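You operate a simulated robot arm through the tools that you are given. There is no shell and no other tool. Be economical: measure what you need, move in short steps, check, and stop when the job is done.

Carry out the task below with a simulated robot arm. There is one attempt and no reset: what you move stays moved.

TASK
Polish the top of the red-banded brass box in the low clamp.
Fine: clamp it first, use the cream pad and the polish tin; pad back, clamp open again.

It is judged by the outcome, as a careful person would: the job done as asked, and still so three seconds after it is handed in. It fails if anything else is knocked over, pushed out of place, dropped, spilled or broken.

THE ROBOT
A 7-joint arm with a two-finger parallel gripper, fixed in place. Base frame: the origin is at the foot of the arm, x ahead of it, y to its left, z up; the work surface is at about z = 0. Lengths are in m, angles in rad, forces in N, time in s.
With the tool pointing down near the work surface it reaches from about 0.22 to 0.58 m from the base axis. Its first joint turns from -1.152 to 1.152 rad. Payload 2.5 kg.
Tool frame: the origin (TCP) lies between the finger pads and is the grasp point; the fingertips stand 0.023 m ahead of it; z points along the fingers, y is the line along which they close. The gripper opens to 0.094 m. The fingers are 0.038 m wide and 0.01 m thick; the gripper's body (0.054 by 0.096 m) begins 0.039 m behind the TCP.
Orientation is that of the tool frame in the base frame, as [roll, pitch, yaw] about the fixed x, y, z axes, in that order (R = Rz(yaw) Ry(pitch) Rx(roll)). With the fingers straight down and closing along the base's y, the tool's x points along the base's -x, its y along +y and its z along -z.

THE INTERFACE
- The arm moves only by the tool play_rows. Its argument "motion" is a list of rows, each a list of 2 entries, a list of its own where there are three numbers: the shift along the base's x, y, z in units of 30 mm (1.0 is 30 mm), then the turn, a rotation vector about the base's x, y, z in units of 4 degrees (1.0 is 4 degrees). In form: [[[dx, dy, dz], [wx, wy, wz]], ...]. A call has 1 to 12 rows; each row shifts and turns the commanded pose from where the row before left it. "fingers" is the gripper command, from -1 (shut) to 1 (fully open), values between in proportion, set as the call begins (left out, the last holds). A call with a number of a shift or a turn outside -1 to 1 is refused whole. A row lasts 0.2 s, in which the tool goes at most 0.05 m and 0.15 rad; a call with a longer step from one row to the next is refused whole, and so is a gripper value outside its range. A pose out of reach is approached as far as the arm can. The call stops where the force on the tool passes 70 N (or 10 N more than at its start, if that is more) or the arm is blocked; 0.2 s more then pass. The fingers move at their own pace (about 0.108 m/s each) and stop on an object; they squeeze with about 28 N. The grip force told is the motor's: it shows also when the fingers shut on nothing. Time passes only in rows, and 0.2 s behind the last, so rows that do not move let the fingers close. It gives the time, the measured TCP pose, the force on the tool (base axes), the opening and the grip force at its end, in the units of the frame above (readings bear some noise).
- Cameras (640 x 400 px; columns grow to the right, rows downward): "scene" is fixed at [0.0607, -0.4135, 0.5096]; the picture's right is [0.99, 0.14, 0.00], its down [0.12, -0.86, -0.49] and it looks along [-0.07, 0.49, -0.87] (base axes); focal length 214 px, centre (320, 200). "wrist" rides on the gripper at [-0.039, 0, -0.044] in the tool frame; the picture's right is [0.00, -1.00, 0.00], its down [0.97, 0.00, -0.24] and it looks along [0.24, 0.00, 0.97] (tool axes); focal length 218 px, centre (320, 200).
- snapshot(camera): a new picture of that camera. No time passes.
- pixel_to_xyz(camera, pixels): for up to 12 pixels [column, row] of the newest picture of that camera ("zoom" is the newest enlarged one), the place [x, y, z] in the base frame of the surface seen there, good to about 0.002 m. No time passes.
- zoom(camera, box): a new picture of the part [left, top, right, bottom] of that camera's present view, enlarged. No time passes.
- close_job(): hands the job in; it is judged then, once.

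Work in short steps. Measure before you move; look again where a grasp or a placing could have gone wrong, and mend it. You have 80 turns and 46 pictures in all, the two below and enlarged ones among them. Open the gripper and draw the arm clear of the work before you hand the job in, unless the task says otherwise; then end with one line.

The tools are called after "Emit:" as name(argument=value, ...) on one line, values as JSON. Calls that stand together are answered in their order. play_rows: Moves the arm, as the interface text tells. Its arguments: {"type":"object","properties":{"motion":{"type":"array","items":{"type":"array"}},"fingers":{"type":"number"}},"required":["motion"]} The other tools are called the same way: snapshot (camera) takes a picture; pixel_to_xyz (camera, pixels) gives the place of the surface under pixels of a picture; zoom (camera, box) takes an enlarged picture of a part of a camera's view; close_job () hands the job in.

At the start:

```text
t: 0.0
tool_pos: [0.322, -0.0821, 0.3155]
ee_rot: [-3.14, 0.001, 3.141]
ft_force: [0.2, -0.3, -0.9]
opening: 0.0938
grasp_force: 0.0
```

scene: 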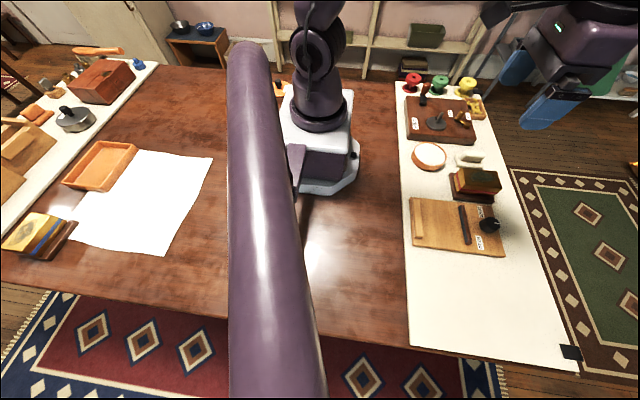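
wrist: 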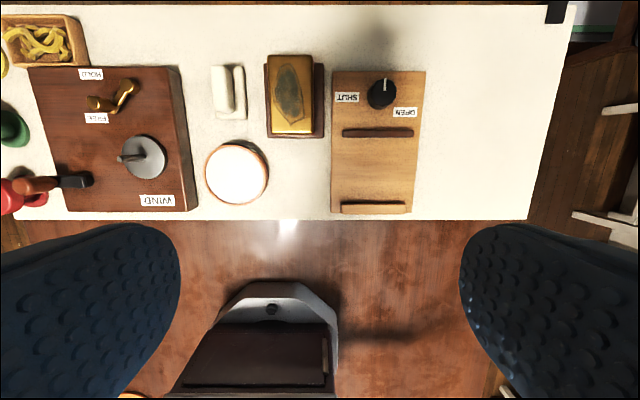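

The right-hand strip holds the work. I take enlarged views of it to identify the box, clamp, pad and tin.

Emit:
zoom(camera="wrist", box=[180, 20, 460, 220])

Emit:
zoom(camera="scene", box=[390, 60, 550, 270])

Emit:
zoom(camera="wrist", box=[0, 0, 200, 220])

```text
2.00 times, centred on (320, 120) of wrist
```

zoom: 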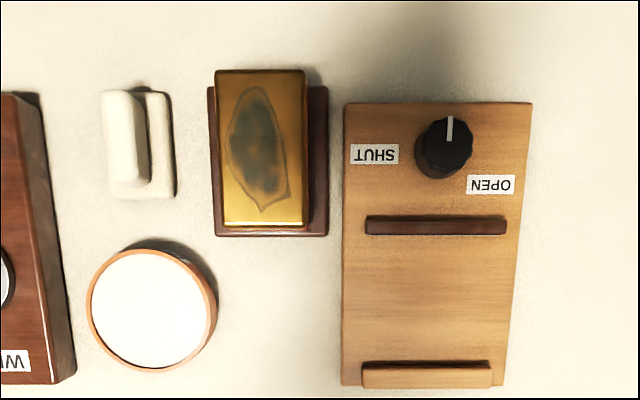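

```text
1.90 times, centred on (470, 165) of scene
```

zoom: 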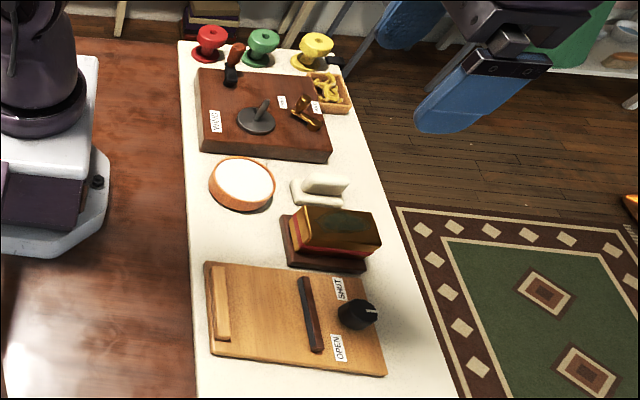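

```text
1.82 times, centred on (100, 110) of wrist
```

zoom: 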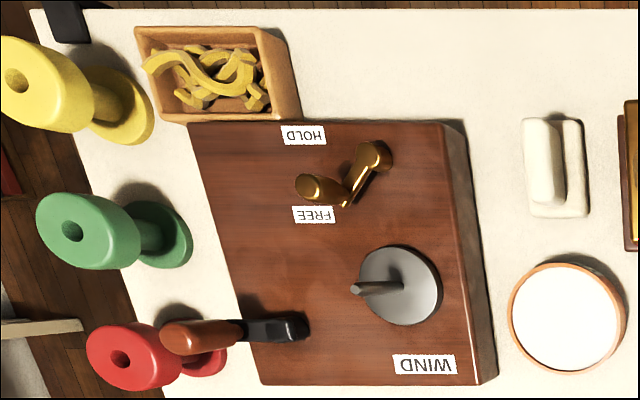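

I measure the box, its stand, the clamp's jaws and knob, the pad and the tin in the enlarged view.

Emit:
zoom(camera="wrist", box=[180, 20, 460, 220])

Emit:
pixel_to_xyz(camera="zoom", pixels=[[220, 75], [300, 75], [228, 218], [300, 218], [212, 232], [322, 232], [322, 95], [370, 227], [502, 227], [370, 219], [502, 219], [435, 300]])

Emit:
pixel_to_xyz(camera="zoom", pixels=[[366, 366], [488, 366], [366, 383], [488, 383], [347, 110], [525, 110], [345, 380], [450, 125], [445, 145], [600, 200], [450, 172], [449, 117]])

Emit:
pixel_to_xyz(camera="zoom", pixels=[[108, 95], [130, 95], [113, 178], [140, 178], [160, 98], [170, 190], [116, 195], [150, 310], [90, 310], [212, 310], [150, 250], [150, 368]])

```text
2.00 times, centred on (320, 120) of wrist
```

zoom: 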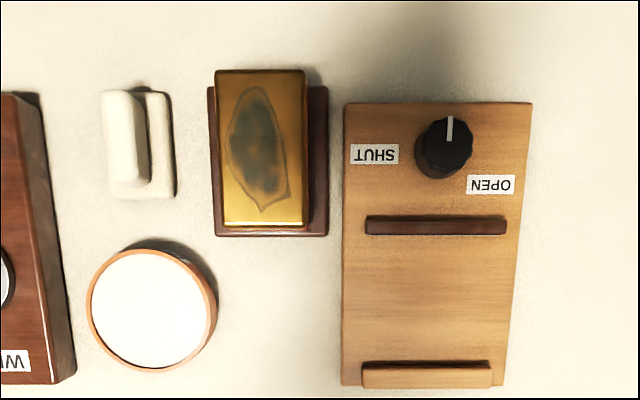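

```text
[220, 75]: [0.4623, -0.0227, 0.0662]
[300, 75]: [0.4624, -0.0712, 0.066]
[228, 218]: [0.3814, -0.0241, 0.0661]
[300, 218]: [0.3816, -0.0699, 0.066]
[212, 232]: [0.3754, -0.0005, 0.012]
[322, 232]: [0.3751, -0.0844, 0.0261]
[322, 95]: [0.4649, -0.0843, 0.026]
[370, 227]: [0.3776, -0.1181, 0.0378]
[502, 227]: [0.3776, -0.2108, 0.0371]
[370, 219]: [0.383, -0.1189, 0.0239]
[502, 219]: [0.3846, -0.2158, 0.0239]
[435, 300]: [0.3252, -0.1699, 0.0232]
```

```text
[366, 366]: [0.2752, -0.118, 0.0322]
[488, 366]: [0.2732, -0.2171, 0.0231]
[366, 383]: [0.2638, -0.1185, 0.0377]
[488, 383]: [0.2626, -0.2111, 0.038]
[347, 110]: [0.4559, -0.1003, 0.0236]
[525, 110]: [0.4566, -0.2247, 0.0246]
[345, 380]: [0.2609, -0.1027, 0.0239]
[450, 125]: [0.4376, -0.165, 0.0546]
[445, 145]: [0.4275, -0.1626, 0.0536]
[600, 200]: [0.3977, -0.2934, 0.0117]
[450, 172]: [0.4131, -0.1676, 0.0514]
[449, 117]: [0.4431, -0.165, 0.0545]
```

```text
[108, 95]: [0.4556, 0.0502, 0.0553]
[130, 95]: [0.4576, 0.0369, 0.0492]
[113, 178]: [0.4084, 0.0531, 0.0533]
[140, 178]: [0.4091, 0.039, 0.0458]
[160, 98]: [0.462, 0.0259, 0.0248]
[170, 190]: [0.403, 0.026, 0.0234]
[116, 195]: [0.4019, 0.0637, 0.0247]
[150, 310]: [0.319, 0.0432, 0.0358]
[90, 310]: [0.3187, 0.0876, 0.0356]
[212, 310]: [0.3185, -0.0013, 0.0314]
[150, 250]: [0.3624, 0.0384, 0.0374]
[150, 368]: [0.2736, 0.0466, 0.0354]
```

The box (top z≈0.066, 50 mm wide in y, about 85 mm long in x) stands on a dark stand. The clamp's jaws lie at x≈0.27 and 0.37. I move above the box for a closer look.

Emit:
play_rows(motion=[[[0.8, 0.29, -0.9], [0, 0, 0]], [[0.8, 0.29, -0.9], [0, 0, 0]], [[0.8, 0.29, -0.9], [0, 0, 0]], [[0.8, 0.29, -0.9], [0, 0, 0]], [[0, 0, 0], [0, 0, 0]]], fingers=1)

Emit:
snapshot(camera="wrist")

Emit:
zoom(camera="scene", box=[430, 140, 520, 260])

```text
t: 1.2
tool_pos: [0.4184, -0.0474, 0.2068]
ee_rot: [-3.141, 0.0, -3.141]
ft_force: [-0.5, -0.1, 0.0]
opening: 0.094
grasp_force: 0.0
```

```text
39 pictures are left
```

wrist: 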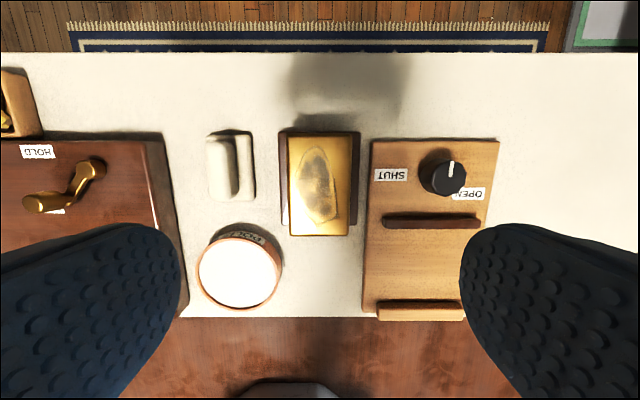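

```text
3.33 times, centred on (475, 200) of scene
```

zoom: 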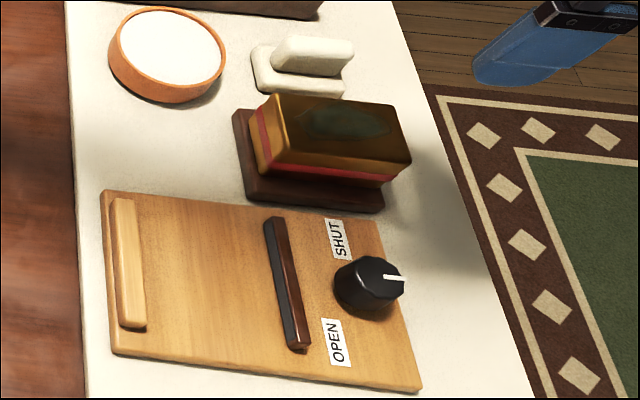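

The tin bears a label on its far side; I enlarge it and measure the box top's edges.

Emit:
zoom(camera="wrist", box=[190, 120, 390, 320])

Emit:
pixel_to_xyz(camera="wrist", pixels=[[288, 185], [352, 185], [290, 210], [348, 210], [320, 136], [320, 234], [320, 232], [320, 139], [283, 225], [356, 220], [375, 200], [400, 152]])

```text
2.00 times, centred on (290, 220) of wrist
```

zoom: 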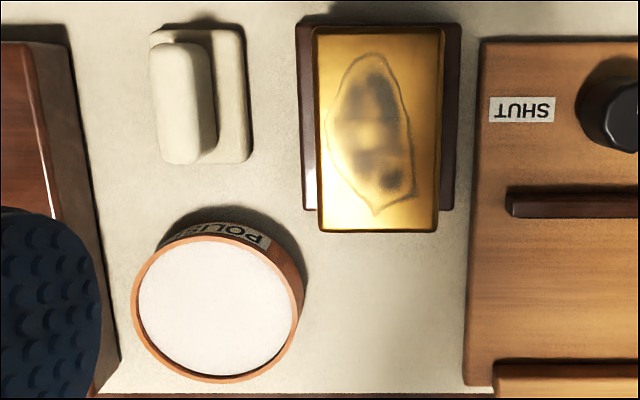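

```text
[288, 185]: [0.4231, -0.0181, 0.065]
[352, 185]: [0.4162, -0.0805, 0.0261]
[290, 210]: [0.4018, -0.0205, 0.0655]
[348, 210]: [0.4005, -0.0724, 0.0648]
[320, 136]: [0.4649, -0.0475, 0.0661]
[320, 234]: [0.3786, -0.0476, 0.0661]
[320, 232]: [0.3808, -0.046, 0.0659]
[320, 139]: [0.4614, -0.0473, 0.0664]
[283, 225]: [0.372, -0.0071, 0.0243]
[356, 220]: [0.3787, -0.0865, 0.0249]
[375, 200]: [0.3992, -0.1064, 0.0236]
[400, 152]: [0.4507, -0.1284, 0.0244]
```

The box top spans x 0.378–0.465 and is centred at y≈-0.0465; the tin reads POLISH. I measure the jaws and lower over the box with the fingers open.

Emit:
pixel_to_xyz(camera="wrist", pixels=[[430, 212], [430, 216], [430, 219], [430, 223], [430, 228], [430, 232], [430, 298], [430, 301], [430, 304], [430, 310], [430, 318], [440, 260]])

Emit:
play_rows(motion=[[[0.11, 0.03, -0.9], [0, 0, 0]], [[0, 0, -0.9], [0, 0, 0]], [[0, 0, -0.9], [0, 0, 0]], [[0, 0, -0.9], [0, 0, 0]], [[0, 0, -0.8], [0, 0, 0]], [[0, 0, -0.6], [0, 0, 0]], [[0, 0, 0], [0, 0, 0]]])

```text
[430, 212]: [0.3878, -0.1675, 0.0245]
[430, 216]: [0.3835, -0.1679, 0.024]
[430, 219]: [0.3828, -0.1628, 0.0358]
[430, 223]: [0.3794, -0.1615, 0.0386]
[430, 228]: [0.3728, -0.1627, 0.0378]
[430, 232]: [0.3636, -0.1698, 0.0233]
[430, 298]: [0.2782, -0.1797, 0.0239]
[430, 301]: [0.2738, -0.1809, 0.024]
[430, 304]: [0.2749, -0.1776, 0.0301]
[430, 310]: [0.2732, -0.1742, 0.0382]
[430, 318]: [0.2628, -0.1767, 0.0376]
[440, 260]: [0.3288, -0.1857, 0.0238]
```

```text
t: 2.8
tool_pos: [0.4207, -0.0469, 0.0568]
ee_rot: [3.14, -0.001, -3.141]
ft_force: [-0.4, 0.0, -0.1]
opening: 0.0938
grasp_force: 0.0
```

The TCP is around the box at z≈0.057. I close the fingers and then lift slightly.

Emit:
play_rows(motion=[[[0, 0, 0], [0, 0, 0]], [[0, 0, 0], [0, 0, 0]], [[0, 0, 0], [0, 0, 0]], [[0, 0, 0], [0, 0, 0]]], fingers=-1)

Emit:
play_rows(motion=[[[0, 0, 0.5], [0, 0, 0]], [[0, 0, 0.8], [0, 0, 0]], [[0, 0, 0.8], [0, 0, 0]], [[0, 0, 0], [0, 0, 0]]])

Emit:
snapshot(camera="scene")

```text
t: 3.8
tool_pos: [0.4205, -0.0463, 0.0559]
ee_rot: [3.141, 0.001, -3.14]
ft_force: [0.0, 0.5, 0.6]
opening: 0.056
grasp_force: 28.0
```

```text
t: 4.8
tool_pos: [0.4204, -0.0479, 0.1201]
ee_rot: [3.141, 0.0, 3.141]
ft_force: [0.8, -0.5, -3.2]
opening: 0.0557
grasp_force: 28.4
```

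```text
36 pictures are left
```

scene: 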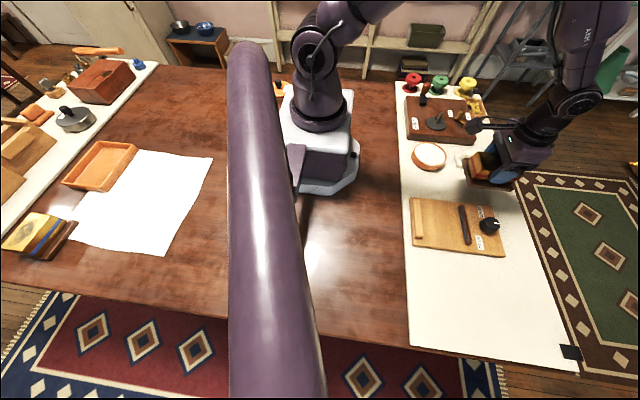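

Box held (opening 0.056, weight ~3 N). I carry it at z 0.12 above the clamp gap centre (0.322, -0.165).

Emit:
play_rows(motion=[[[-0.657, -0.78, 0], [0, 0, 0]], [[-0.657, -0.78, 0], [0, 0, 0]], [[-0.657, -0.78, 0], [0, 0, 0]], [[-0.657, -0.78, 0], [0, 0, 0]], [[-0.657, -0.78, -0.2], [0, 0, 0]], [[0, 0, 0], [0, 0, 0]]])

Emit:
snapshot(camera="wrist")

Emit:
zoom(camera="scene", box=[390, 140, 540, 270])

```text
t: 6.2
tool_pos: [0.3224, -0.1667, 0.1139]
ee_rot: [-3.14, 0.0, -3.142]
ft_force: [0.7, -0.3, -3.9]
opening: 0.0561
grasp_force: 27.9
```

```text
35 pictures are left
```

wrist: 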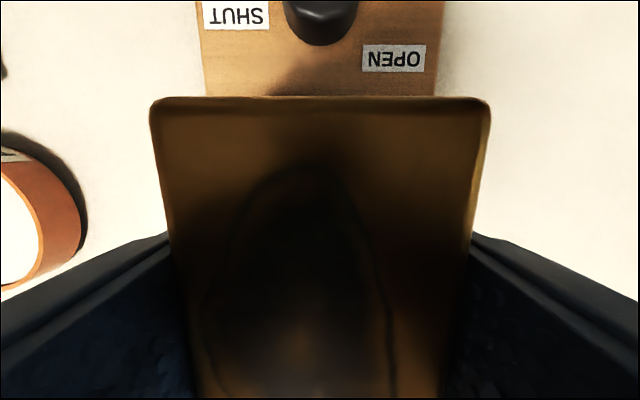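

```text
3.08 times, centred on (465, 205) of scene
```

zoom: 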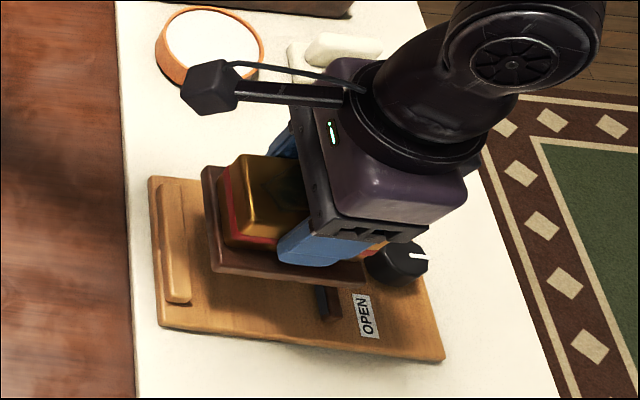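

The dark plinth came up with the box: it is part of it, so it is the plinth that goes between the jaws. I measure the plinth and the gap to see whether it fits.

Emit:
pixel_to_xyz(camera="zoom", pixels=[[206, 172], [214, 255], [218, 265], [216, 168], [362, 272], [366, 284], [300, 265], [318, 288], [324, 318], [332, 312], [184, 245], [190, 296]])

Emit:
zoom(camera="scene", box=[430, 185, 510, 235])

```text
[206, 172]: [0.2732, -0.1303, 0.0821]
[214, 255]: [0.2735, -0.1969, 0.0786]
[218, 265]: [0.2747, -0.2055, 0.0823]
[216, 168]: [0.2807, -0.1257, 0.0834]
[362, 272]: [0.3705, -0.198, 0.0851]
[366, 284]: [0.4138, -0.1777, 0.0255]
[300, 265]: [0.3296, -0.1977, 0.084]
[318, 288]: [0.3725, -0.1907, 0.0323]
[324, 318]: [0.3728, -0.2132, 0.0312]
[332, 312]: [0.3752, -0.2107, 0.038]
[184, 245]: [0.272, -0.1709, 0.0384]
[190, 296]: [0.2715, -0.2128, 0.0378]
```

```text
8.00 times, centred on (470, 210) of scene
```

zoom: 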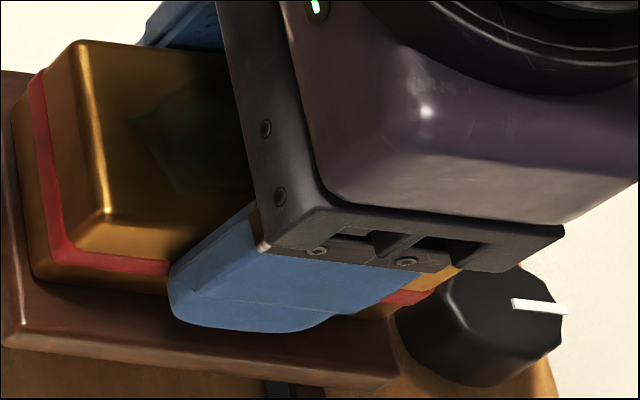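

I measure the plinth's ends more finely.

Emit:
pixel_to_xyz(camera="zoom", pixels=[[3, 330], [6, 340], [20, 325], [385, 385], [395, 372], [398, 360], [388, 378], [100, 345], [12, 200], [300, 370], [4, 250], [392, 350]])

```text
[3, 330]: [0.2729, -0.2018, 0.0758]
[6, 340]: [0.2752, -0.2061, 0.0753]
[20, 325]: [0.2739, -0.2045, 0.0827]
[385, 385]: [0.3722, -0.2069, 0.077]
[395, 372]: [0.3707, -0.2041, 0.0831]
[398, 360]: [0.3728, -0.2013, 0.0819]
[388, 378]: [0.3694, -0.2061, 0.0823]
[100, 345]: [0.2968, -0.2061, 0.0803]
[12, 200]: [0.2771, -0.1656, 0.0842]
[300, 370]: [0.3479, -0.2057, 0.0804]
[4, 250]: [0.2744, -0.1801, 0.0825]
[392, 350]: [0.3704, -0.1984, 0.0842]
```

The plinth (about 98 mm in x) is no shorter than the present gap (about 97 mm), and the knob points between SHUT and OPEN. I set the box back on its spot and look into the clamp first.

Emit:
play_rows(motion=[[[0.655, 0.8, 0.2], [0, 0, 0]], [[0.655, 0.8, 0], [0, 0, 0]], [[0.655, 0.8, 0], [0, 0, 0]], [[0.655, 0.8, 0], [0, 0, 0]], [[0.655, 0.8, 0], [0, 0, 0]], [[0, 0, -0.9], [0, 0, 0]], [[0, 0, -0.8], [0, 0, 0]], [[0, 0, -0.2], [0, 0, 0]], [[0, 0, 0], [0, 0, 0]]])

```text
t: 8.2
tool_pos: [0.4213, -0.0432, 0.0634]
ee_rot: [3.141, 0.0, 3.14]
ft_force: [0.2, 0.0, -4.2]
opening: 0.0559
grasp_force: 27.7
```

I correct y by -3 mm and lower the last 6.5 mm, then release and rise.

Emit:
play_rows(motion=[[[0, -0.1, -0.1], [0, 0, 0]], [[0, 0, -0.08], [0, 0, 0]], [[0, 0, -0.04], [0, 0, 0]], [[0, 0, 0], [0, 0, 0]]])

```text
t: 9.2
tool_pos: [0.4216, -0.0476, 0.0571]
ee_rot: [3.141, 0.001, -3.141]
ft_force: [-4.5, 0.1, 6.4]
opening: 0.0559
grasp_force: 27.7
```

Upward force of 6.4 N shows contact with the table. I release, rise, and move over towards the knob.

Emit:
play_rows(motion=[[[0, 0, 0], [0, 0, 0]], [[0, 0, 0], [0, 0, 0]], [[0, 0, 0.8], [0, 0, 0]], [[0, 0, 0.9], [0, 0, 0]], [[0, 0, 0.9], [0, 0, 0]], [[0, -0.9, 0.9], [0, 0, 0]], [[0, -0.9, 0.5], [0, 0, 0]], [[0, -0.9, 0], [0, 0, 0]], [[0, -0.9, 0], [0, 0, 0]], [[-0.2, -0.3, 0], [0, 0, 0]], [[0, 0, 0], [0, 0, 0]]], fingers=1)

Emit:
snapshot(camera="wrist")

```text
t: 11.6
tool_pos: [0.4152, -0.1633, 0.1759]
ee_rot: [3.141, 0.001, 3.141]
ft_force: [-0.3, -0.7, 0.2]
opening: 0.094
grasp_force: 0.2
```

```text
32 pictures are left
```

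wrist: 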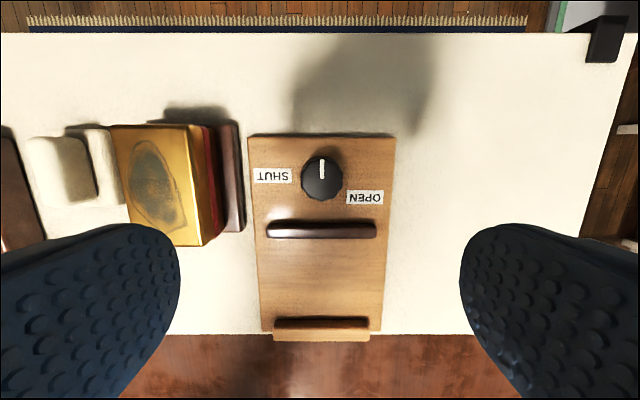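

Emit:
zoom(camera="wrist", box=[230, 125, 410, 345])

Emit:
pixel_to_xyz(camera="wrist", pixels=[[322, 178], [322, 160], [302, 180], [342, 180], [322, 200], [272, 176], [364, 197], [320, 222], [320, 236], [320, 239], [320, 317], [320, 321]])

Emit:
pixel_to_xyz(camera="wrist", pixels=[[244, 150], [244, 225], [238, 122], [238, 130], [242, 228], [226, 125], [222, 232], [120, 128], [130, 244], [198, 244], [186, 128], [320, 329]])

```text
1.82 times, centred on (320, 235) of wrist
```

zoom: 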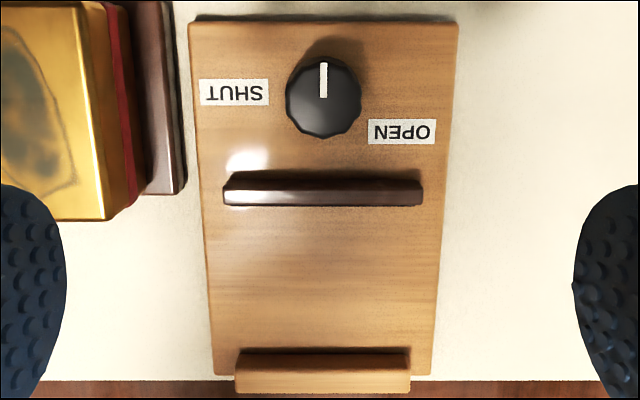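

```text
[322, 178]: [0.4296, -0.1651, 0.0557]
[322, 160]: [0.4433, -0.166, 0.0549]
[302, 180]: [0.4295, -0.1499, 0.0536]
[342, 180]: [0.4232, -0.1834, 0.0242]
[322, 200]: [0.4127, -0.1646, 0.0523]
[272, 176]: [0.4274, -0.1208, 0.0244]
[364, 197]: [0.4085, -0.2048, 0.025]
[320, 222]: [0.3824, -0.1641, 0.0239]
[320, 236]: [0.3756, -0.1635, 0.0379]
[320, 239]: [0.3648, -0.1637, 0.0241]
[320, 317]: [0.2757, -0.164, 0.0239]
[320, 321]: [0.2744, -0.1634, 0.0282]
```

```text
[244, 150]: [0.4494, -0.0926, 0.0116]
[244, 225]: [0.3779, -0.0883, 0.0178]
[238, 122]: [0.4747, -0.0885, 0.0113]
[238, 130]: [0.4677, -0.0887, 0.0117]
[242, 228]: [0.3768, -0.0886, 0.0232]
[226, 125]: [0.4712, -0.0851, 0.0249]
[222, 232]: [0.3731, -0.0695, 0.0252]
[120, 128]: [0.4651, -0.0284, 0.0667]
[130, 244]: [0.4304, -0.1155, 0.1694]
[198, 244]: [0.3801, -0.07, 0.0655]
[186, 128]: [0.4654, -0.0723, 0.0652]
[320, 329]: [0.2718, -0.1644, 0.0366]
```

The gap is about 97.5 mm and the plinth about 99 x 84 mm; the knob (0.428, -0.165, top 0.055) points between the labels. I grip the knob and try it towards OPEN.

Emit:
play_rows(motion=[[[0.3, -0.05, -0.8], [0, 0, 0]], [[0.13, 0, -0.9], [0, 0, 0]], [[0, 0, -0.9], [0, 0, 0]], [[0, 0, -0.9], [0, 0, 0]], [[0, 0, -0.6], [0, 0, 0]], [[0, 0, 0], [0, 0, 0]]], fingers=0.3)

Emit:
play_rows(motion=[[[0, 0, 0], [0, 0, 0]], [[0, 0, 0], [0, 0, 0]], [[0, 0, 0], [0, 0, 0]]], fingers=-1)

Emit:
play_rows(motion=[[[0, 0, 0], [0, 0, -1]], [[0, 0, 0], [0, 0, -1]], [[0, 0, 0], [0, 0, -1]], [[0, 0, 0], [0, 0, -1]], [[0, 0, 0], [0, 0, -1]], [[0, 0, 0], [0, 0, 0]]])

Emit:
zoom(camera="scene", box=[390, 140, 540, 270])

```text
t: 13.0
tool_pos: [0.4294, -0.1649, 0.053]
ee_rot: [-3.141, 0.0, -3.141]
ft_force: [1.0, -0.1, 0.0]
opening: 0.0612
grasp_force: 0.0
```

```text
t: 13.8
tool_pos: [0.429, -0.1646, 0.0525]
ee_rot: [3.139, 0.0, 3.141]
ft_force: [2.7, 4.6, -3.5]
opening: 0.0354
grasp_force: 44.9
```

```text
t: 15.2
tool_pos: [0.4281, -0.1641, 0.0527]
ee_rot: [3.141, 0.003, 2.79]
ft_force: [18.0, -1.2, -31.0]
opening: 0.0354
grasp_force: 45.0
```

```text
3.08 times, centred on (465, 205) of scene
```

zoom: 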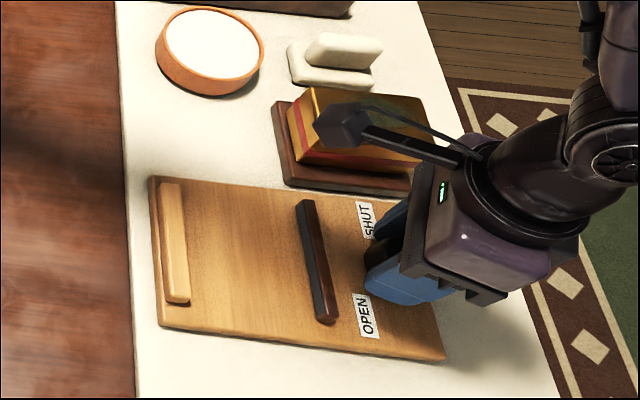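

The knob turned 20° with the gripper. I check whether the jaw moved.

Emit:
pixel_to_xyz(camera="zoom", pixels=[[318, 260], [305, 220], [318, 300], [184, 245], [188, 270], [325, 255], [325, 290]])

```text
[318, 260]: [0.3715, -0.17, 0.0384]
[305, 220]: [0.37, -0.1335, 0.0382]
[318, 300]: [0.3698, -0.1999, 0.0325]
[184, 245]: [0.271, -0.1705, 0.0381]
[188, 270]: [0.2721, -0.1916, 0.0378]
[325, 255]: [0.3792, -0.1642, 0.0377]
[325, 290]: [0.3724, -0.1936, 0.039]
```

The jaw seems to have moved slightly towards -x, which is unclear. I turn a further 20° and compare.

Emit:
play_rows(motion=[[[0, 0, 0], [0, 0, -1]], [[0, 0, 0], [0, 0, -1]], [[0, 0, 0], [0, 0, -1]], [[0, 0, 0], [0, 0, -1]], [[0, 0, 0], [0, 0, -1]], [[0, 0, 0], [0, 0, 0]]])

Emit:
zoom(camera="scene", box=[390, 140, 540, 270])

Emit:
pixel_to_xyz(camera="zoom", pixels=[[318, 260], [305, 220], [318, 300], [310, 260], [312, 280], [322, 280], [325, 290]])

```text
t: 16.6
tool_pos: [0.428, -0.1666, 0.0527]
ee_rot: [3.141, 0.0, 2.44]
ft_force: [11.0, 0.3, -24.3]
opening: 0.0356
grasp_force: 44.8
```

```text
3.08 times, centred on (465, 205) of scene
```

zoom: 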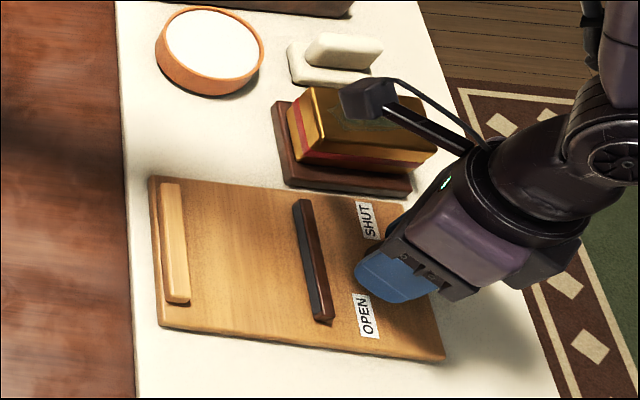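

```text
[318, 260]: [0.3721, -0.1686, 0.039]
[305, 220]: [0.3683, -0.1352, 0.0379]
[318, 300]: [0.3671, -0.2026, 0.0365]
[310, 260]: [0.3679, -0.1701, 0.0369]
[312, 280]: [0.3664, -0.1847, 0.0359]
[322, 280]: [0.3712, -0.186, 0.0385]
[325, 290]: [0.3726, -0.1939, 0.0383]
```

Turning clockwise shifts the jaw inwards (shutting). I turn back to the starting angle and 20° beyond, to see whether the clamp opens any further.

Emit:
play_rows(motion=[[[0, 0, 0], [0, 0, 1]], [[0, 0, 0], [0, 0, 1]], [[0, 0, 0], [0, 0, 1]], [[0, 0, 0], [0, 0, 1]], [[0, 0, 0], [0, 0, 1]], [[0, 0, 0], [0, 0, 1]], [[0, 0, 0], [0, 0, 1]], [[0, 0, 0], [0, 0, 1]], [[0, 0, 0], [0, 0, 1]], [[0, 0, 0], [0, 0, 1]], [[0, 0, 0], [0, 0, 0]]])

Emit:
play_rows(motion=[[[0, 0, 0], [0, 0, 1]], [[0, 0, 0], [0, 0, 1]], [[0, 0, 0], [0, 0, 1]], [[0, 0, 0], [0, 0, 1]], [[0, 0, 0], [0, 0, 1]], [[0, 0, 0], [0, 0, 0]]])

Emit:
zoom(camera="scene", box=[390, 140, 540, 270])

Emit:
pixel_to_xyz(camera="zoom", pixels=[[318, 260], [305, 220], [318, 300], [310, 260], [312, 280], [322, 280], [325, 290]])

```text
t: 19.0
tool_pos: [0.4277, -0.1641, 0.0544]
ee_rot: [3.142, 0.001, -3.14]
ft_force: [14.5, 1.9, -16.9]
opening: 0.0355
grasp_force: 45.1
```

```text
t: 20.4
tool_pos: [0.4281, -0.1642, 0.0532]
ee_rot: [3.141, 0.003, -2.79]
ft_force: [-2.8, 8.8, 9.7]
opening: 0.0357
grasp_force: 45.8
```

```text
3.08 times, centred on (465, 205) of scene
```

zoom: 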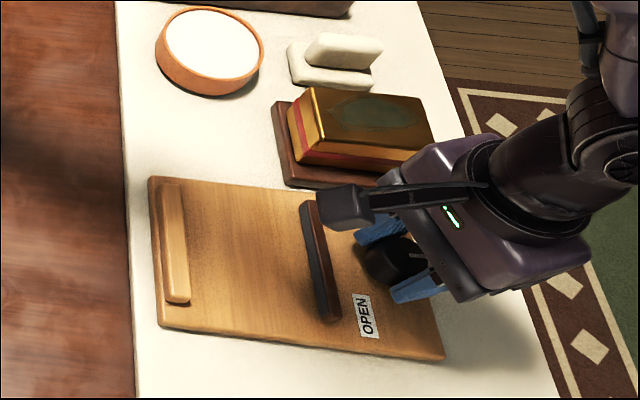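

```text
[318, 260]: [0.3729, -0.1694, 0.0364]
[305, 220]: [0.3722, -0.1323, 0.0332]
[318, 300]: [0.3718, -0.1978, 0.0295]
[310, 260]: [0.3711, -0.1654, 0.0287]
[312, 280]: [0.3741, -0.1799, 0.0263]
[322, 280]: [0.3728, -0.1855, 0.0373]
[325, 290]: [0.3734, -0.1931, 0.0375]
```

The jaw's inner face is now at about 0.3725. I turn 40° further to see if it keeps opening.

Emit:
play_rows(motion=[[[0, 0, 0], [0, 0, 1]], [[0, 0, 0], [0, 0, 1]], [[0, 0, 0], [0, 0, 1]], [[0, 0, 0], [0, 0, 1]], [[0, 0, 0], [0, 0, 1]], [[0, 0, 0], [0, 0, 1]], [[0, 0, 0], [0, 0, 1]], [[0, 0, 0], [0, 0, 1]], [[0, 0, 0], [0, 0, 1]], [[0, 0, 0], [0, 0, 1]], [[0, 0, 0], [0, 0, 0]]])

Emit:
zoom(camera="scene", box=[390, 140, 540, 270])

Emit:
pixel_to_xyz(camera="zoom", pixels=[[318, 260], [305, 220], [318, 300], [310, 260], [312, 280], [322, 280], [325, 290]])

```text
t: 22.8
tool_pos: [0.4276, -0.1661, 0.0532]
ee_rot: [3.141, -0.002, -2.097]
ft_force: [-7.4, -1.7, -3.9]
opening: 0.0356
grasp_force: 45.1
```

```text
3.08 times, centred on (465, 205) of scene
```

zoom: 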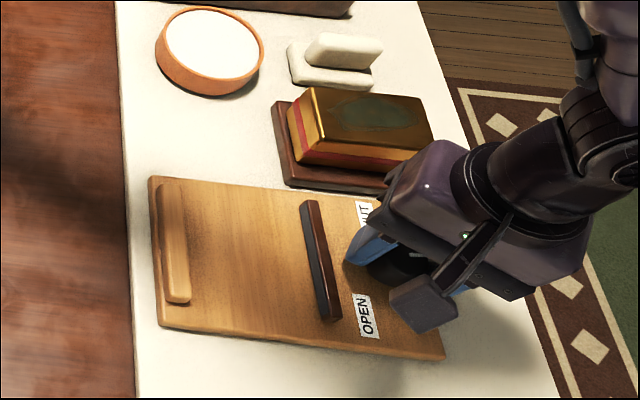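

```text
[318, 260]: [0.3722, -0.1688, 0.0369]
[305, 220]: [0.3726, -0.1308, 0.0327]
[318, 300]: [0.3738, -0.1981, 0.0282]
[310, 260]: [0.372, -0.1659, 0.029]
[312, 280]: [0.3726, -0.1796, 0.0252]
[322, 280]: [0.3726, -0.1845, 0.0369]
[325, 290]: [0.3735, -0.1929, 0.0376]
```

The jaw stays at 0.3725, so that is fully open. I release gently, rise and look at the pointer.

Emit:
play_rows(motion=[[[0, 0, 0], [0, 0, 0]], [[0, 0, 0], [0, 0, 0]], [[0, 0, 0.6], [0, 0, 0]], [[0, 0, 0.9], [0, 0, 0]], [[0, 0, 0.9], [0, 0, 0]], [[0, 0, 0.9], [0, 0, -1]], [[0, 0, 0.5], [0, 0, -1]], [[0, 0, 0], [0, 0, 0]]], fingers=0.1)

Emit:
snapshot(camera="wrist")

```text
t: 24.6
tool_pos: [0.4285, -0.1663, 0.1669]
ee_rot: [-3.14, 0.0, -2.235]
ft_force: [0.3, 0.2, 0.0]
opening: 0.0519
grasp_force: 0.2
```

```text
26 pictures are left
```

wrist: 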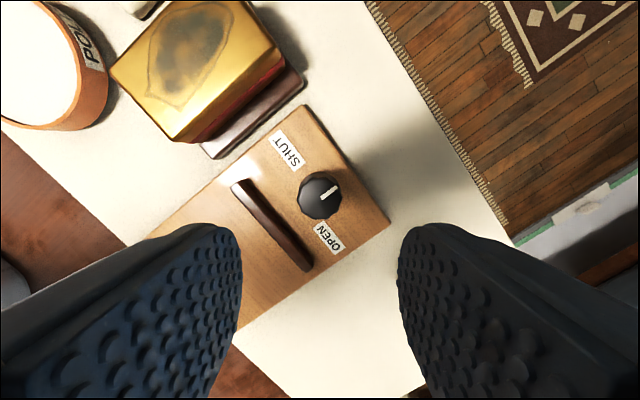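

The pointer is back at its start (+x): the starting state is fully open, and the grip slipped at the stop. So the plinth's 84 mm side must go between the jaws, with the box turned 90°. I go back over the box.

Emit:
play_rows(motion=[[[0, 0.3, 0], [0, 0, -1]], [[0, 0.35, 0], [0, 0, -1]], [[0, 0.35, 0], [0, 0, -1]], [[0, 0.35, 0], [0, 0, -1]], [[0, 0.35, 0], [0, 0, -1]], [[0, 0.35, 0], [0, 0, -1]], [[0, 0.35, 0], [0, 0, -1]], [[0, 0.35, 0], [0, 0, -1]], [[0, 0.35, 0], [0, 0, -1]], [[0, 0.35, 0], [0, 0, -1]], [[-0.1, 0.3, 0], [0, 0, -1]], [[-0.1, 0.22, 0], [0, 0, -1]]], fingers=1)

Emit:
play_rows(motion=[[[0, 0, 0], [0, 0, -1]], [[0, 0, 0], [0, 0, 0]]])

Emit:
snapshot(camera="wrist")

```text
t: 27.2
tool_pos: [0.421, -0.0462, 0.1677]
ee_rot: [-3.141, -0.001, -3.073]
ft_force: [0.5, -0.5, -1.1]
opening: 0.094
grasp_force: 0.1
```

```text
t: 27.8
tool_pos: [0.4214, -0.047, 0.1676]
ee_rot: [3.139, 0.0, 3.141]
ft_force: [0.4, 0.5, -0.4]
opening: 0.094
grasp_force: 0.1
```

```text
25 pictures are left
```

wrist: 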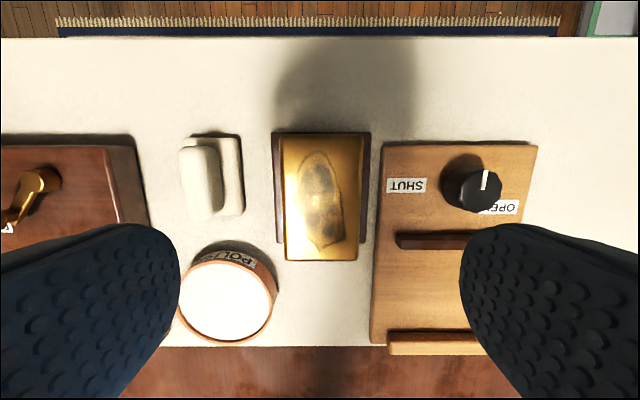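

Everything is as before. I lower, grip and lift the box.

Emit:
play_rows(motion=[[[0, 0, -0.9], [0, 0, 0]], [[0, 0, -0.9], [0, 0, 0]], [[0, 0, -0.9], [0, 0, 0]], [[0, 0, -0.7], [0, 0, 0]], [[0, 0, -0.28], [0, 0, 0]], [[0, 0, 0], [0, 0, 0]]])

Emit:
play_rows(motion=[[[0, 0, 0], [0, 0, 0]], [[0, 0, 0], [0, 0, 0]], [[0, 0, 0], [0, 0, 0]], [[0, 0, 0], [0, 0, 0]], [[0, 0, 0.5], [0, 0, 0]], [[0, 0, 0.9], [0, 0, 0]], [[0, 0, 0.9], [0, 0, 0]], [[0, 0, 0.4], [0, 0, 0]], [[0, 0, 0], [0, 0, 0]]], fingers=-1)

```text
t: 29.2
tool_pos: [0.422, -0.0474, 0.0556]
ee_rot: [3.141, 0.0, 3.141]
ft_force: [-0.3, 0.8, -0.4]
opening: 0.094
grasp_force: 0.2
```

```text
t: 31.2
tool_pos: [0.4206, -0.046, 0.1383]
ee_rot: [-3.141, 0.002, 3.141]
ft_force: [0.9, 0.5, -4.4]
opening: 0.0557
grasp_force: 28.0
```

The box is held. I carry it over the clamp while turning it by -90°.

Emit:
play_rows(motion=[[[-0.27, -0.33, 0], [0, 0, -1]], [[-0.27, -0.33, 0], [0, 0, -1]], [[-0.27, -0.33, 0], [0, 0, -1]], [[-0.27, -0.33, 0], [0, 0, -1]], [[-0.27, -0.33, 0], [0, 0, -1]], [[-0.27, -0.33, 0], [0, 0, -1]], [[-0.27, -0.33, 0], [0, 0, -1]], [[-0.27, -0.33, 0], [0, 0, -1]], [[-0.27, -0.33, 0], [0, 0, -1]], [[-0.27, -0.33, 0], [0, 0, -1]], [[-0.27, -0.33, 0], [0, 0, -1]], [[-0.27, -0.33, 0], [0, 0, -1]]])

Emit:
play_rows(motion=[[[0, 0, 0], [0, 0, -1]], [[0, 0, 0], [0, 0, -1]], [[0, 0, 0], [0, 0, -1]], [[0, 0, 0], [0, 0, -1]], [[0, 0, 0], [0, 0, -1]], [[0, 0, 0], [0, 0, -1]], [[0, 0, 0], [0, 0, -1]], [[0, 0, 0], [0, 0, -1]], [[0, 0, 0], [0, 0, -1]], [[0, 0, 0], [0, 0, -1]], [[0, 0, 0], [0, 0, -0.5]], [[0, 0, 0], [0, 0, 0]]])

Emit:
snapshot(camera="scene")

```text
t: 33.8
tool_pos: [0.3259, -0.1645, 0.1383]
ee_rot: [3.141, -0.001, 2.301]
ft_force: [0.2, -0.4, -5.1]
opening: 0.0556
grasp_force: 27.6
```

```text
t: 36.4
tool_pos: [0.3247, -0.1651, 0.1387]
ee_rot: [3.14, 0.002, 1.569]
ft_force: [0.5, 0.4, -3.8]
opening: 0.0558
grasp_force: 28.3
```

```text
24 pictures are left
```

scene: 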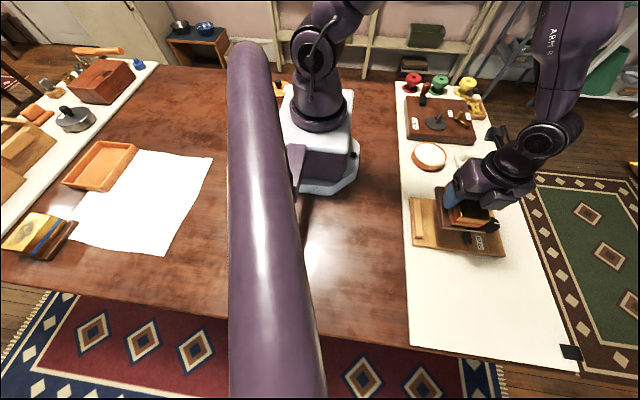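

I lower to z≈0.09, so the plinth stays just above the jaws, and check the alignment.

Emit:
play_rows(motion=[[[-0.05, 0, -0.8], [0, 0, 0]], [[0, 0, -0.8], [0, 0, 0]], [[0, 0, 0], [0, 0, 0]]])

Emit:
zoom(camera="scene", box=[395, 160, 525, 270])

Emit:
pixel_to_xyz(camera="zoom", pixels=[[320, 300], [250, 300], [180, 300], [200, 290], [400, 310], [130, 300]])

```text
t: 37.2
tool_pos: [0.3228, -0.1641, 0.0893]
ee_rot: [-3.14, 0.0, 1.571]
ft_force: [0.5, -0.2, -4.7]
opening: 0.056
grasp_force: 28.4
```

```text
3.64 times, centred on (460, 215) of scene
```

zoom: 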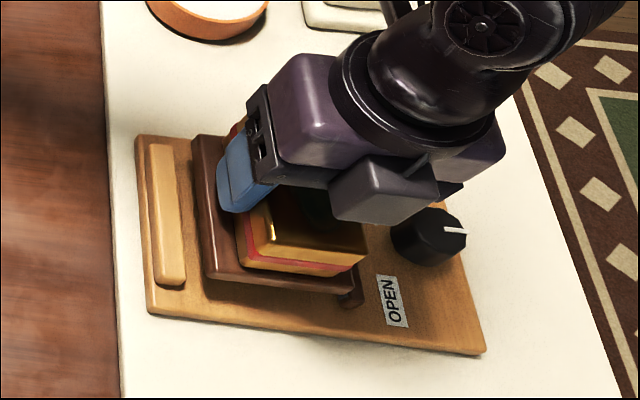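

```text
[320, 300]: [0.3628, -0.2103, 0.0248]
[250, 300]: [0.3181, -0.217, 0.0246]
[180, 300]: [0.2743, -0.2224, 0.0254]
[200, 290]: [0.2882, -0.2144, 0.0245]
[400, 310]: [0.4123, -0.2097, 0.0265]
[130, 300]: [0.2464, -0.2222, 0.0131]
```

Emit:
pixel_to_xyz(camera="zoom", pixels=[[210, 272], [215, 278], [350, 285], [353, 288], [204, 220], [280, 280], [345, 284], [355, 270]])

```text
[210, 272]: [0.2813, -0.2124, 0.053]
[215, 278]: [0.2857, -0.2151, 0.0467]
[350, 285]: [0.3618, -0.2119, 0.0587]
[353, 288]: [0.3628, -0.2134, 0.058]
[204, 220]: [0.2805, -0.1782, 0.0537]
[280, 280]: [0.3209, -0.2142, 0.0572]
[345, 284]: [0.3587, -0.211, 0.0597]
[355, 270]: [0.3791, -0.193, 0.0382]
```

The plinth spans x 0.280–0.364, inside the jaws' 0.2745–0.3725. I lower it onto the board.

Emit:
play_rows(motion=[[[0.03, 0, -0.35], [0, 0, 0]], [[0, 0, -0.25], [0, 0, 0]], [[0, 0, -0.1], [0, 0, 0]], [[0, 0, 0], [0, 0, 0]]])

```text
t: 38.2
tool_pos: [0.3232, -0.1648, 0.0693]
ee_rot: [-3.14, 0.0, 1.569]
ft_force: [-1.1, 0.0, -1.4]
opening: 0.0556
grasp_force: 28.5
```

Emit:
play_rows(motion=[[[0, 0, -0.06], [0, 0, 0]], [[0, 0, 0], [0, 0, 0]]])

```text
t: 38.8
tool_pos: [0.3232, -0.1647, 0.0685]
ee_rot: [3.141, -0.002, 1.57]
ft_force: [-8.4, 1.8, 19.6]
opening: 0.0563
grasp_force: 28.5
```

Landed (contact 20 N). I release, rise, and go over to the knob while turning the gripper.

Emit:
play_rows(motion=[[[0, 0, 0], [0, 0, 0]], [[0, 0, 0], [0, 0, 0]], [[0, 0, 0], [0, 0, 0]], [[0, 0, 0.5], [0, 0, 0]], [[0, 0, 0.9], [0, 0, 0]], [[0, 0, 0.9], [0, 0, 0]], [[0, 0, 0.9], [0, 0, 1]], [[0.5, 0, 0], [0, 0, 1]], [[0.5, 0, 0], [0, 0, 1]], [[0.5, 0, 0], [0, 0, 1]], [[0.5, 0, 0], [0, 0, 1]], [[0.5, 0, 0], [0, 0, 1]]], fingers=1)

Emit:
play_rows(motion=[[[0.5, 0, 0], [0, 0, 1]], [[0.5, 0, 0], [0, 0, 1]], [[0, 0, 0], [0, 0, 1]], [[0, 0, 0], [0, 0, 1]], [[0, 0, 0], [0, 0, 1]], [[0, 0, 0], [0, 0, 1]], [[0, 0, 0], [0, 0, 1]], [[0, 0, 0], [0, 0, 1]], [[0, 0, 0], [0, 0, 1]], [[0, 0, 0], [0, 0, 1]], [[0, 0, 0], [0, 0, 1]], [[0, 0, 0], [0, 0, 1]]], fingers=0.1)

Emit:
play_rows(motion=[[[0, 0, 0], [0, 0, 1]], [[0, 0, 0], [0, 0, 1]], [[0, 0, 0], [0, 0, 1]], [[0, 0, 0], [0, 0, 1]], [[0, 0, 0], [0, 0, 1]], [[0, 0, 0], [0, 0, 1]], [[0, 0, 0], [0, 0, 1]], [[0, 0, 0], [0, 0, 1]], [[0, 0, 0], [0, 0, 1]], [[0, 0, 0], [0, 0, 1]], [[0, 0, 0], [0, 0, 1]], [[0, 0, 0], [0, 0, 1]]])

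Emit:
snapshot(camera="wrist")

```text
t: 41.4
tool_pos: [0.399, -0.1646, 0.1645]
ee_rot: [3.142, 0.0, 1.993]
ft_force: [-0.9, -0.1, 0.4]
opening: 0.094
grasp_force: 0.1
```

```text
t: 44.0
tool_pos: [0.4288, -0.164, 0.163]
ee_rot: [3.141, 0.0, 2.83]
ft_force: [-0.1, 0.0, 0.5]
opening: 0.0517
grasp_force: 0.1
```

```text
t: 46.6
tool_pos: [0.429, -0.1639, 0.1637]
ee_rot: [3.141, -0.001, -2.616]
ft_force: [-0.1, -0.1, -0.6]
opening: 0.0518
grasp_force: 0.1
```

```text
22 pictures are left
```

wrist: 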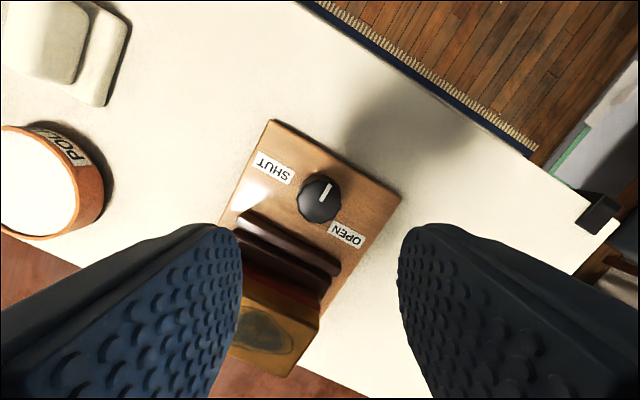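

The box sits between the jaws and the pointer is at +x. I lower over the knob, grip it, and turn clockwise to shut.

Emit:
play_rows(motion=[[[0, 0, -0.9], [0, 0, 0]], [[0, 0, -0.9], [0, 0, 0]], [[0, 0, -0.9], [0, 0, 0]], [[0, 0, -0.7], [0, 0, 0]], [[0, 0, -0.3], [0, 0, 0]], [[0, 0, 0], [0, 0, 0]]])

Emit:
play_rows(motion=[[[0, 0, 0], [0, 0, 0]], [[0, 0, 0], [0, 0, 0]], [[0, 0, 0], [0, 0, -1]], [[0, 0, 0], [0, 0, -1]], [[0, 0, 0], [0, 0, -1]], [[0, 0, 0], [0, 0, -1]], [[0, 0, 0], [0, 0, -1]], [[0, 0, 0], [0, 0, -1]], [[0, 0, 0], [0, 0, -1]], [[0, 0, 0], [0, 0, -1]], [[0, 0, 0], [0, 0, -1]], [[0, 0, 0], [0, 0, -1]]], fingers=-1)

Emit:
play_rows(motion=[[[0, 0, 0], [0, 0, -1]], [[0, 0, 0], [0, 0, -1]], [[0, 0, 0], [0, 0, -1]], [[0, 0, 0], [0, 0, -1]], [[0, 0, 0], [0, 0, -1]], [[0, 0, 0], [0, 0, -1]], [[0, 0, 0], [0, 0, -1]], [[0, 0, 0], [0, 0, -1]], [[0, 0, 0], [0, 0, -1]], [[0, 0, 0], [0, 0, -1]]])

Emit:
zoom(camera="scene", box=[395, 160, 525, 270])

```text
t: 48.0
tool_pos: [0.4298, -0.1657, 0.0519]
ee_rot: [-3.142, -0.001, -2.618]
ft_force: [0.7, 0.3, 0.5]
opening: 0.0518
grasp_force: 0.1
```

```text
t: 50.6
tool_pos: [0.4284, -0.1651, 0.0524]
ee_rot: [3.142, 0.0, 2.966]
ft_force: [-1.9, -1.3, -15.2]
opening: 0.0357
grasp_force: 45.5
```

```text
t: 52.8
tool_pos: [0.4285, -0.1666, 0.0526]
ee_rot: [-3.14, 0.002, 2.263]
ft_force: [-6.8, -13.0, -13.6]
opening: 0.0354
grasp_force: 45.4
```

```text
3.64 times, centred on (460, 215) of scene
```

zoom: 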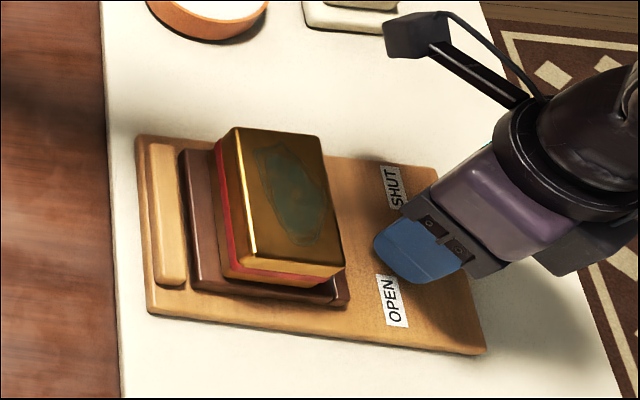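

The jaw has closed up to the plinth. I keep turning until it pushes the box onto the fixed jaw.

Emit:
play_rows(motion=[[[0, 0, 0], [0, 0, -1]], [[0, 0, 0], [0, 0, -1]], [[0, 0, 0], [0, 0, -1]], [[0, 0, 0], [0, 0, -1]], [[0, 0, 0], [0, 0, -1]], [[0, 0, 0], [0, 0, -1]], [[0, 0, 0], [0, 0, -1]], [[0, 0, 0], [0, 0, -1]], [[0, 0, 0], [0, 0, -1]], [[0, 0, 0], [0, 0, -1]]])

Emit:
zoom(camera="scene", box=[395, 160, 525, 270])

Emit:
pixel_to_xyz(camera="zoom", pixels=[[165, 220], [180, 220], [188, 220], [195, 250], [340, 300], [345, 295], [330, 296], [260, 145], [300, 140], [330, 260]])

```text
t: 55.0
tool_pos: [0.428, -0.165, 0.052]
ee_rot: [-3.138, 0.001, 1.569]
ft_force: [-30.4, -7.3, 16.7]
opening: 0.0353
grasp_force: 44.3
```

```text
3.64 times, centred on (460, 215) of scene
```

zoom: 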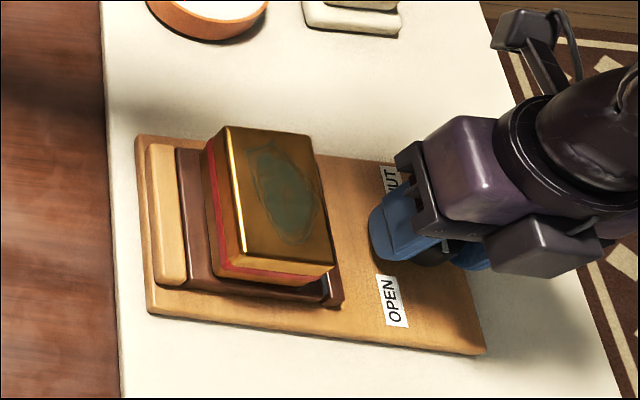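

```text
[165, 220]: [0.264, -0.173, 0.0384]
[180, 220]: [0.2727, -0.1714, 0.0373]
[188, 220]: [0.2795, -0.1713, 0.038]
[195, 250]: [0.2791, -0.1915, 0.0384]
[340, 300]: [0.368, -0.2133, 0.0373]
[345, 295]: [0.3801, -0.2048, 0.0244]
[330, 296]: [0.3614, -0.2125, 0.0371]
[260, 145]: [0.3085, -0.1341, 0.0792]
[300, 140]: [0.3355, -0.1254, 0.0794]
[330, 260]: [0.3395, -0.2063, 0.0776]
```

The box appears nearly against the fixed jaw. I turn up to 40° more to tighten.

Emit:
play_rows(motion=[[[0, 0, 0], [0, 0, -1]], [[0, 0, 0], [0, 0, -1]], [[0, 0, 0], [0, 0, -1]], [[0, 0, 0], [0, 0, -1]], [[0, 0, 0], [0, 0, -1]], [[0, 0, 0], [0, 0, -1]], [[0, 0, 0], [0, 0, -1]], [[0, 0, 0], [0, 0, -1]], [[0, 0, 0], [0, 0, -1]], [[0, 0, 0], [0, 0, -1]]])

Emit:
play_rows(motion=[[[0, 0, 0], [0, 0, 0]], [[0, 0, 0], [0, 0, 0]], [[0, 0, 0.6], [0, 0, 0]], [[0, 0, 0.9], [0, 0, 0]], [[0, 0, 0.9], [0, 0, 0]], [[0, 0, 0.9], [0, 0, 0]], [[0, 0, 0.6], [0, 0, 0]], [[0, 0, 0], [0, 0, 0]]], fingers=0.05)

Emit:
snapshot(camera="wrist")

Emit:
zoom(camera="scene", box=[395, 160, 525, 270])

```text
t: 57.2
tool_pos: [0.429, -0.1632, 0.0516]
ee_rot: [-3.139, -0.003, 0.872]
ft_force: [-10.6, 11.0, -1.7]
opening: 0.0355
grasp_force: 45.4
```

```text
t: 59.0
tool_pos: [0.4299, -0.1654, 0.1709]
ee_rot: [3.141, 0.001, 0.873]
ft_force: [0.6, 0.8, 0.1]
opening: 0.0493
grasp_force: 0.1
```

```text
19 pictures are left
```

wrist: 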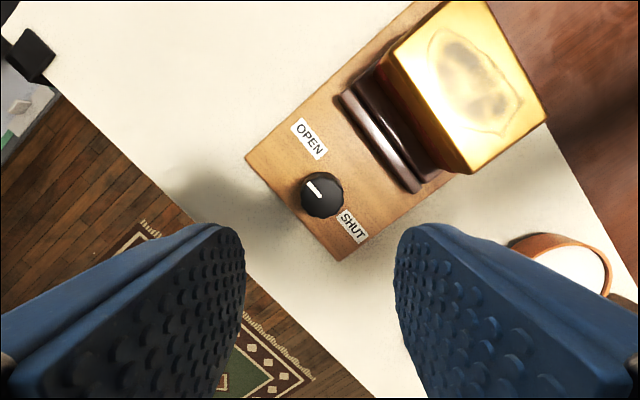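

```text
3.64 times, centred on (460, 215) of scene
```

zoom: 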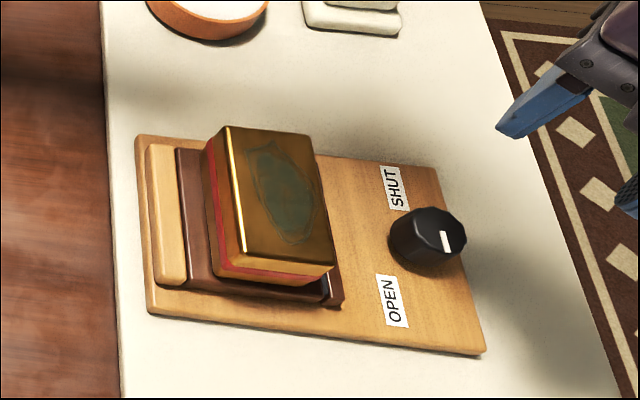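

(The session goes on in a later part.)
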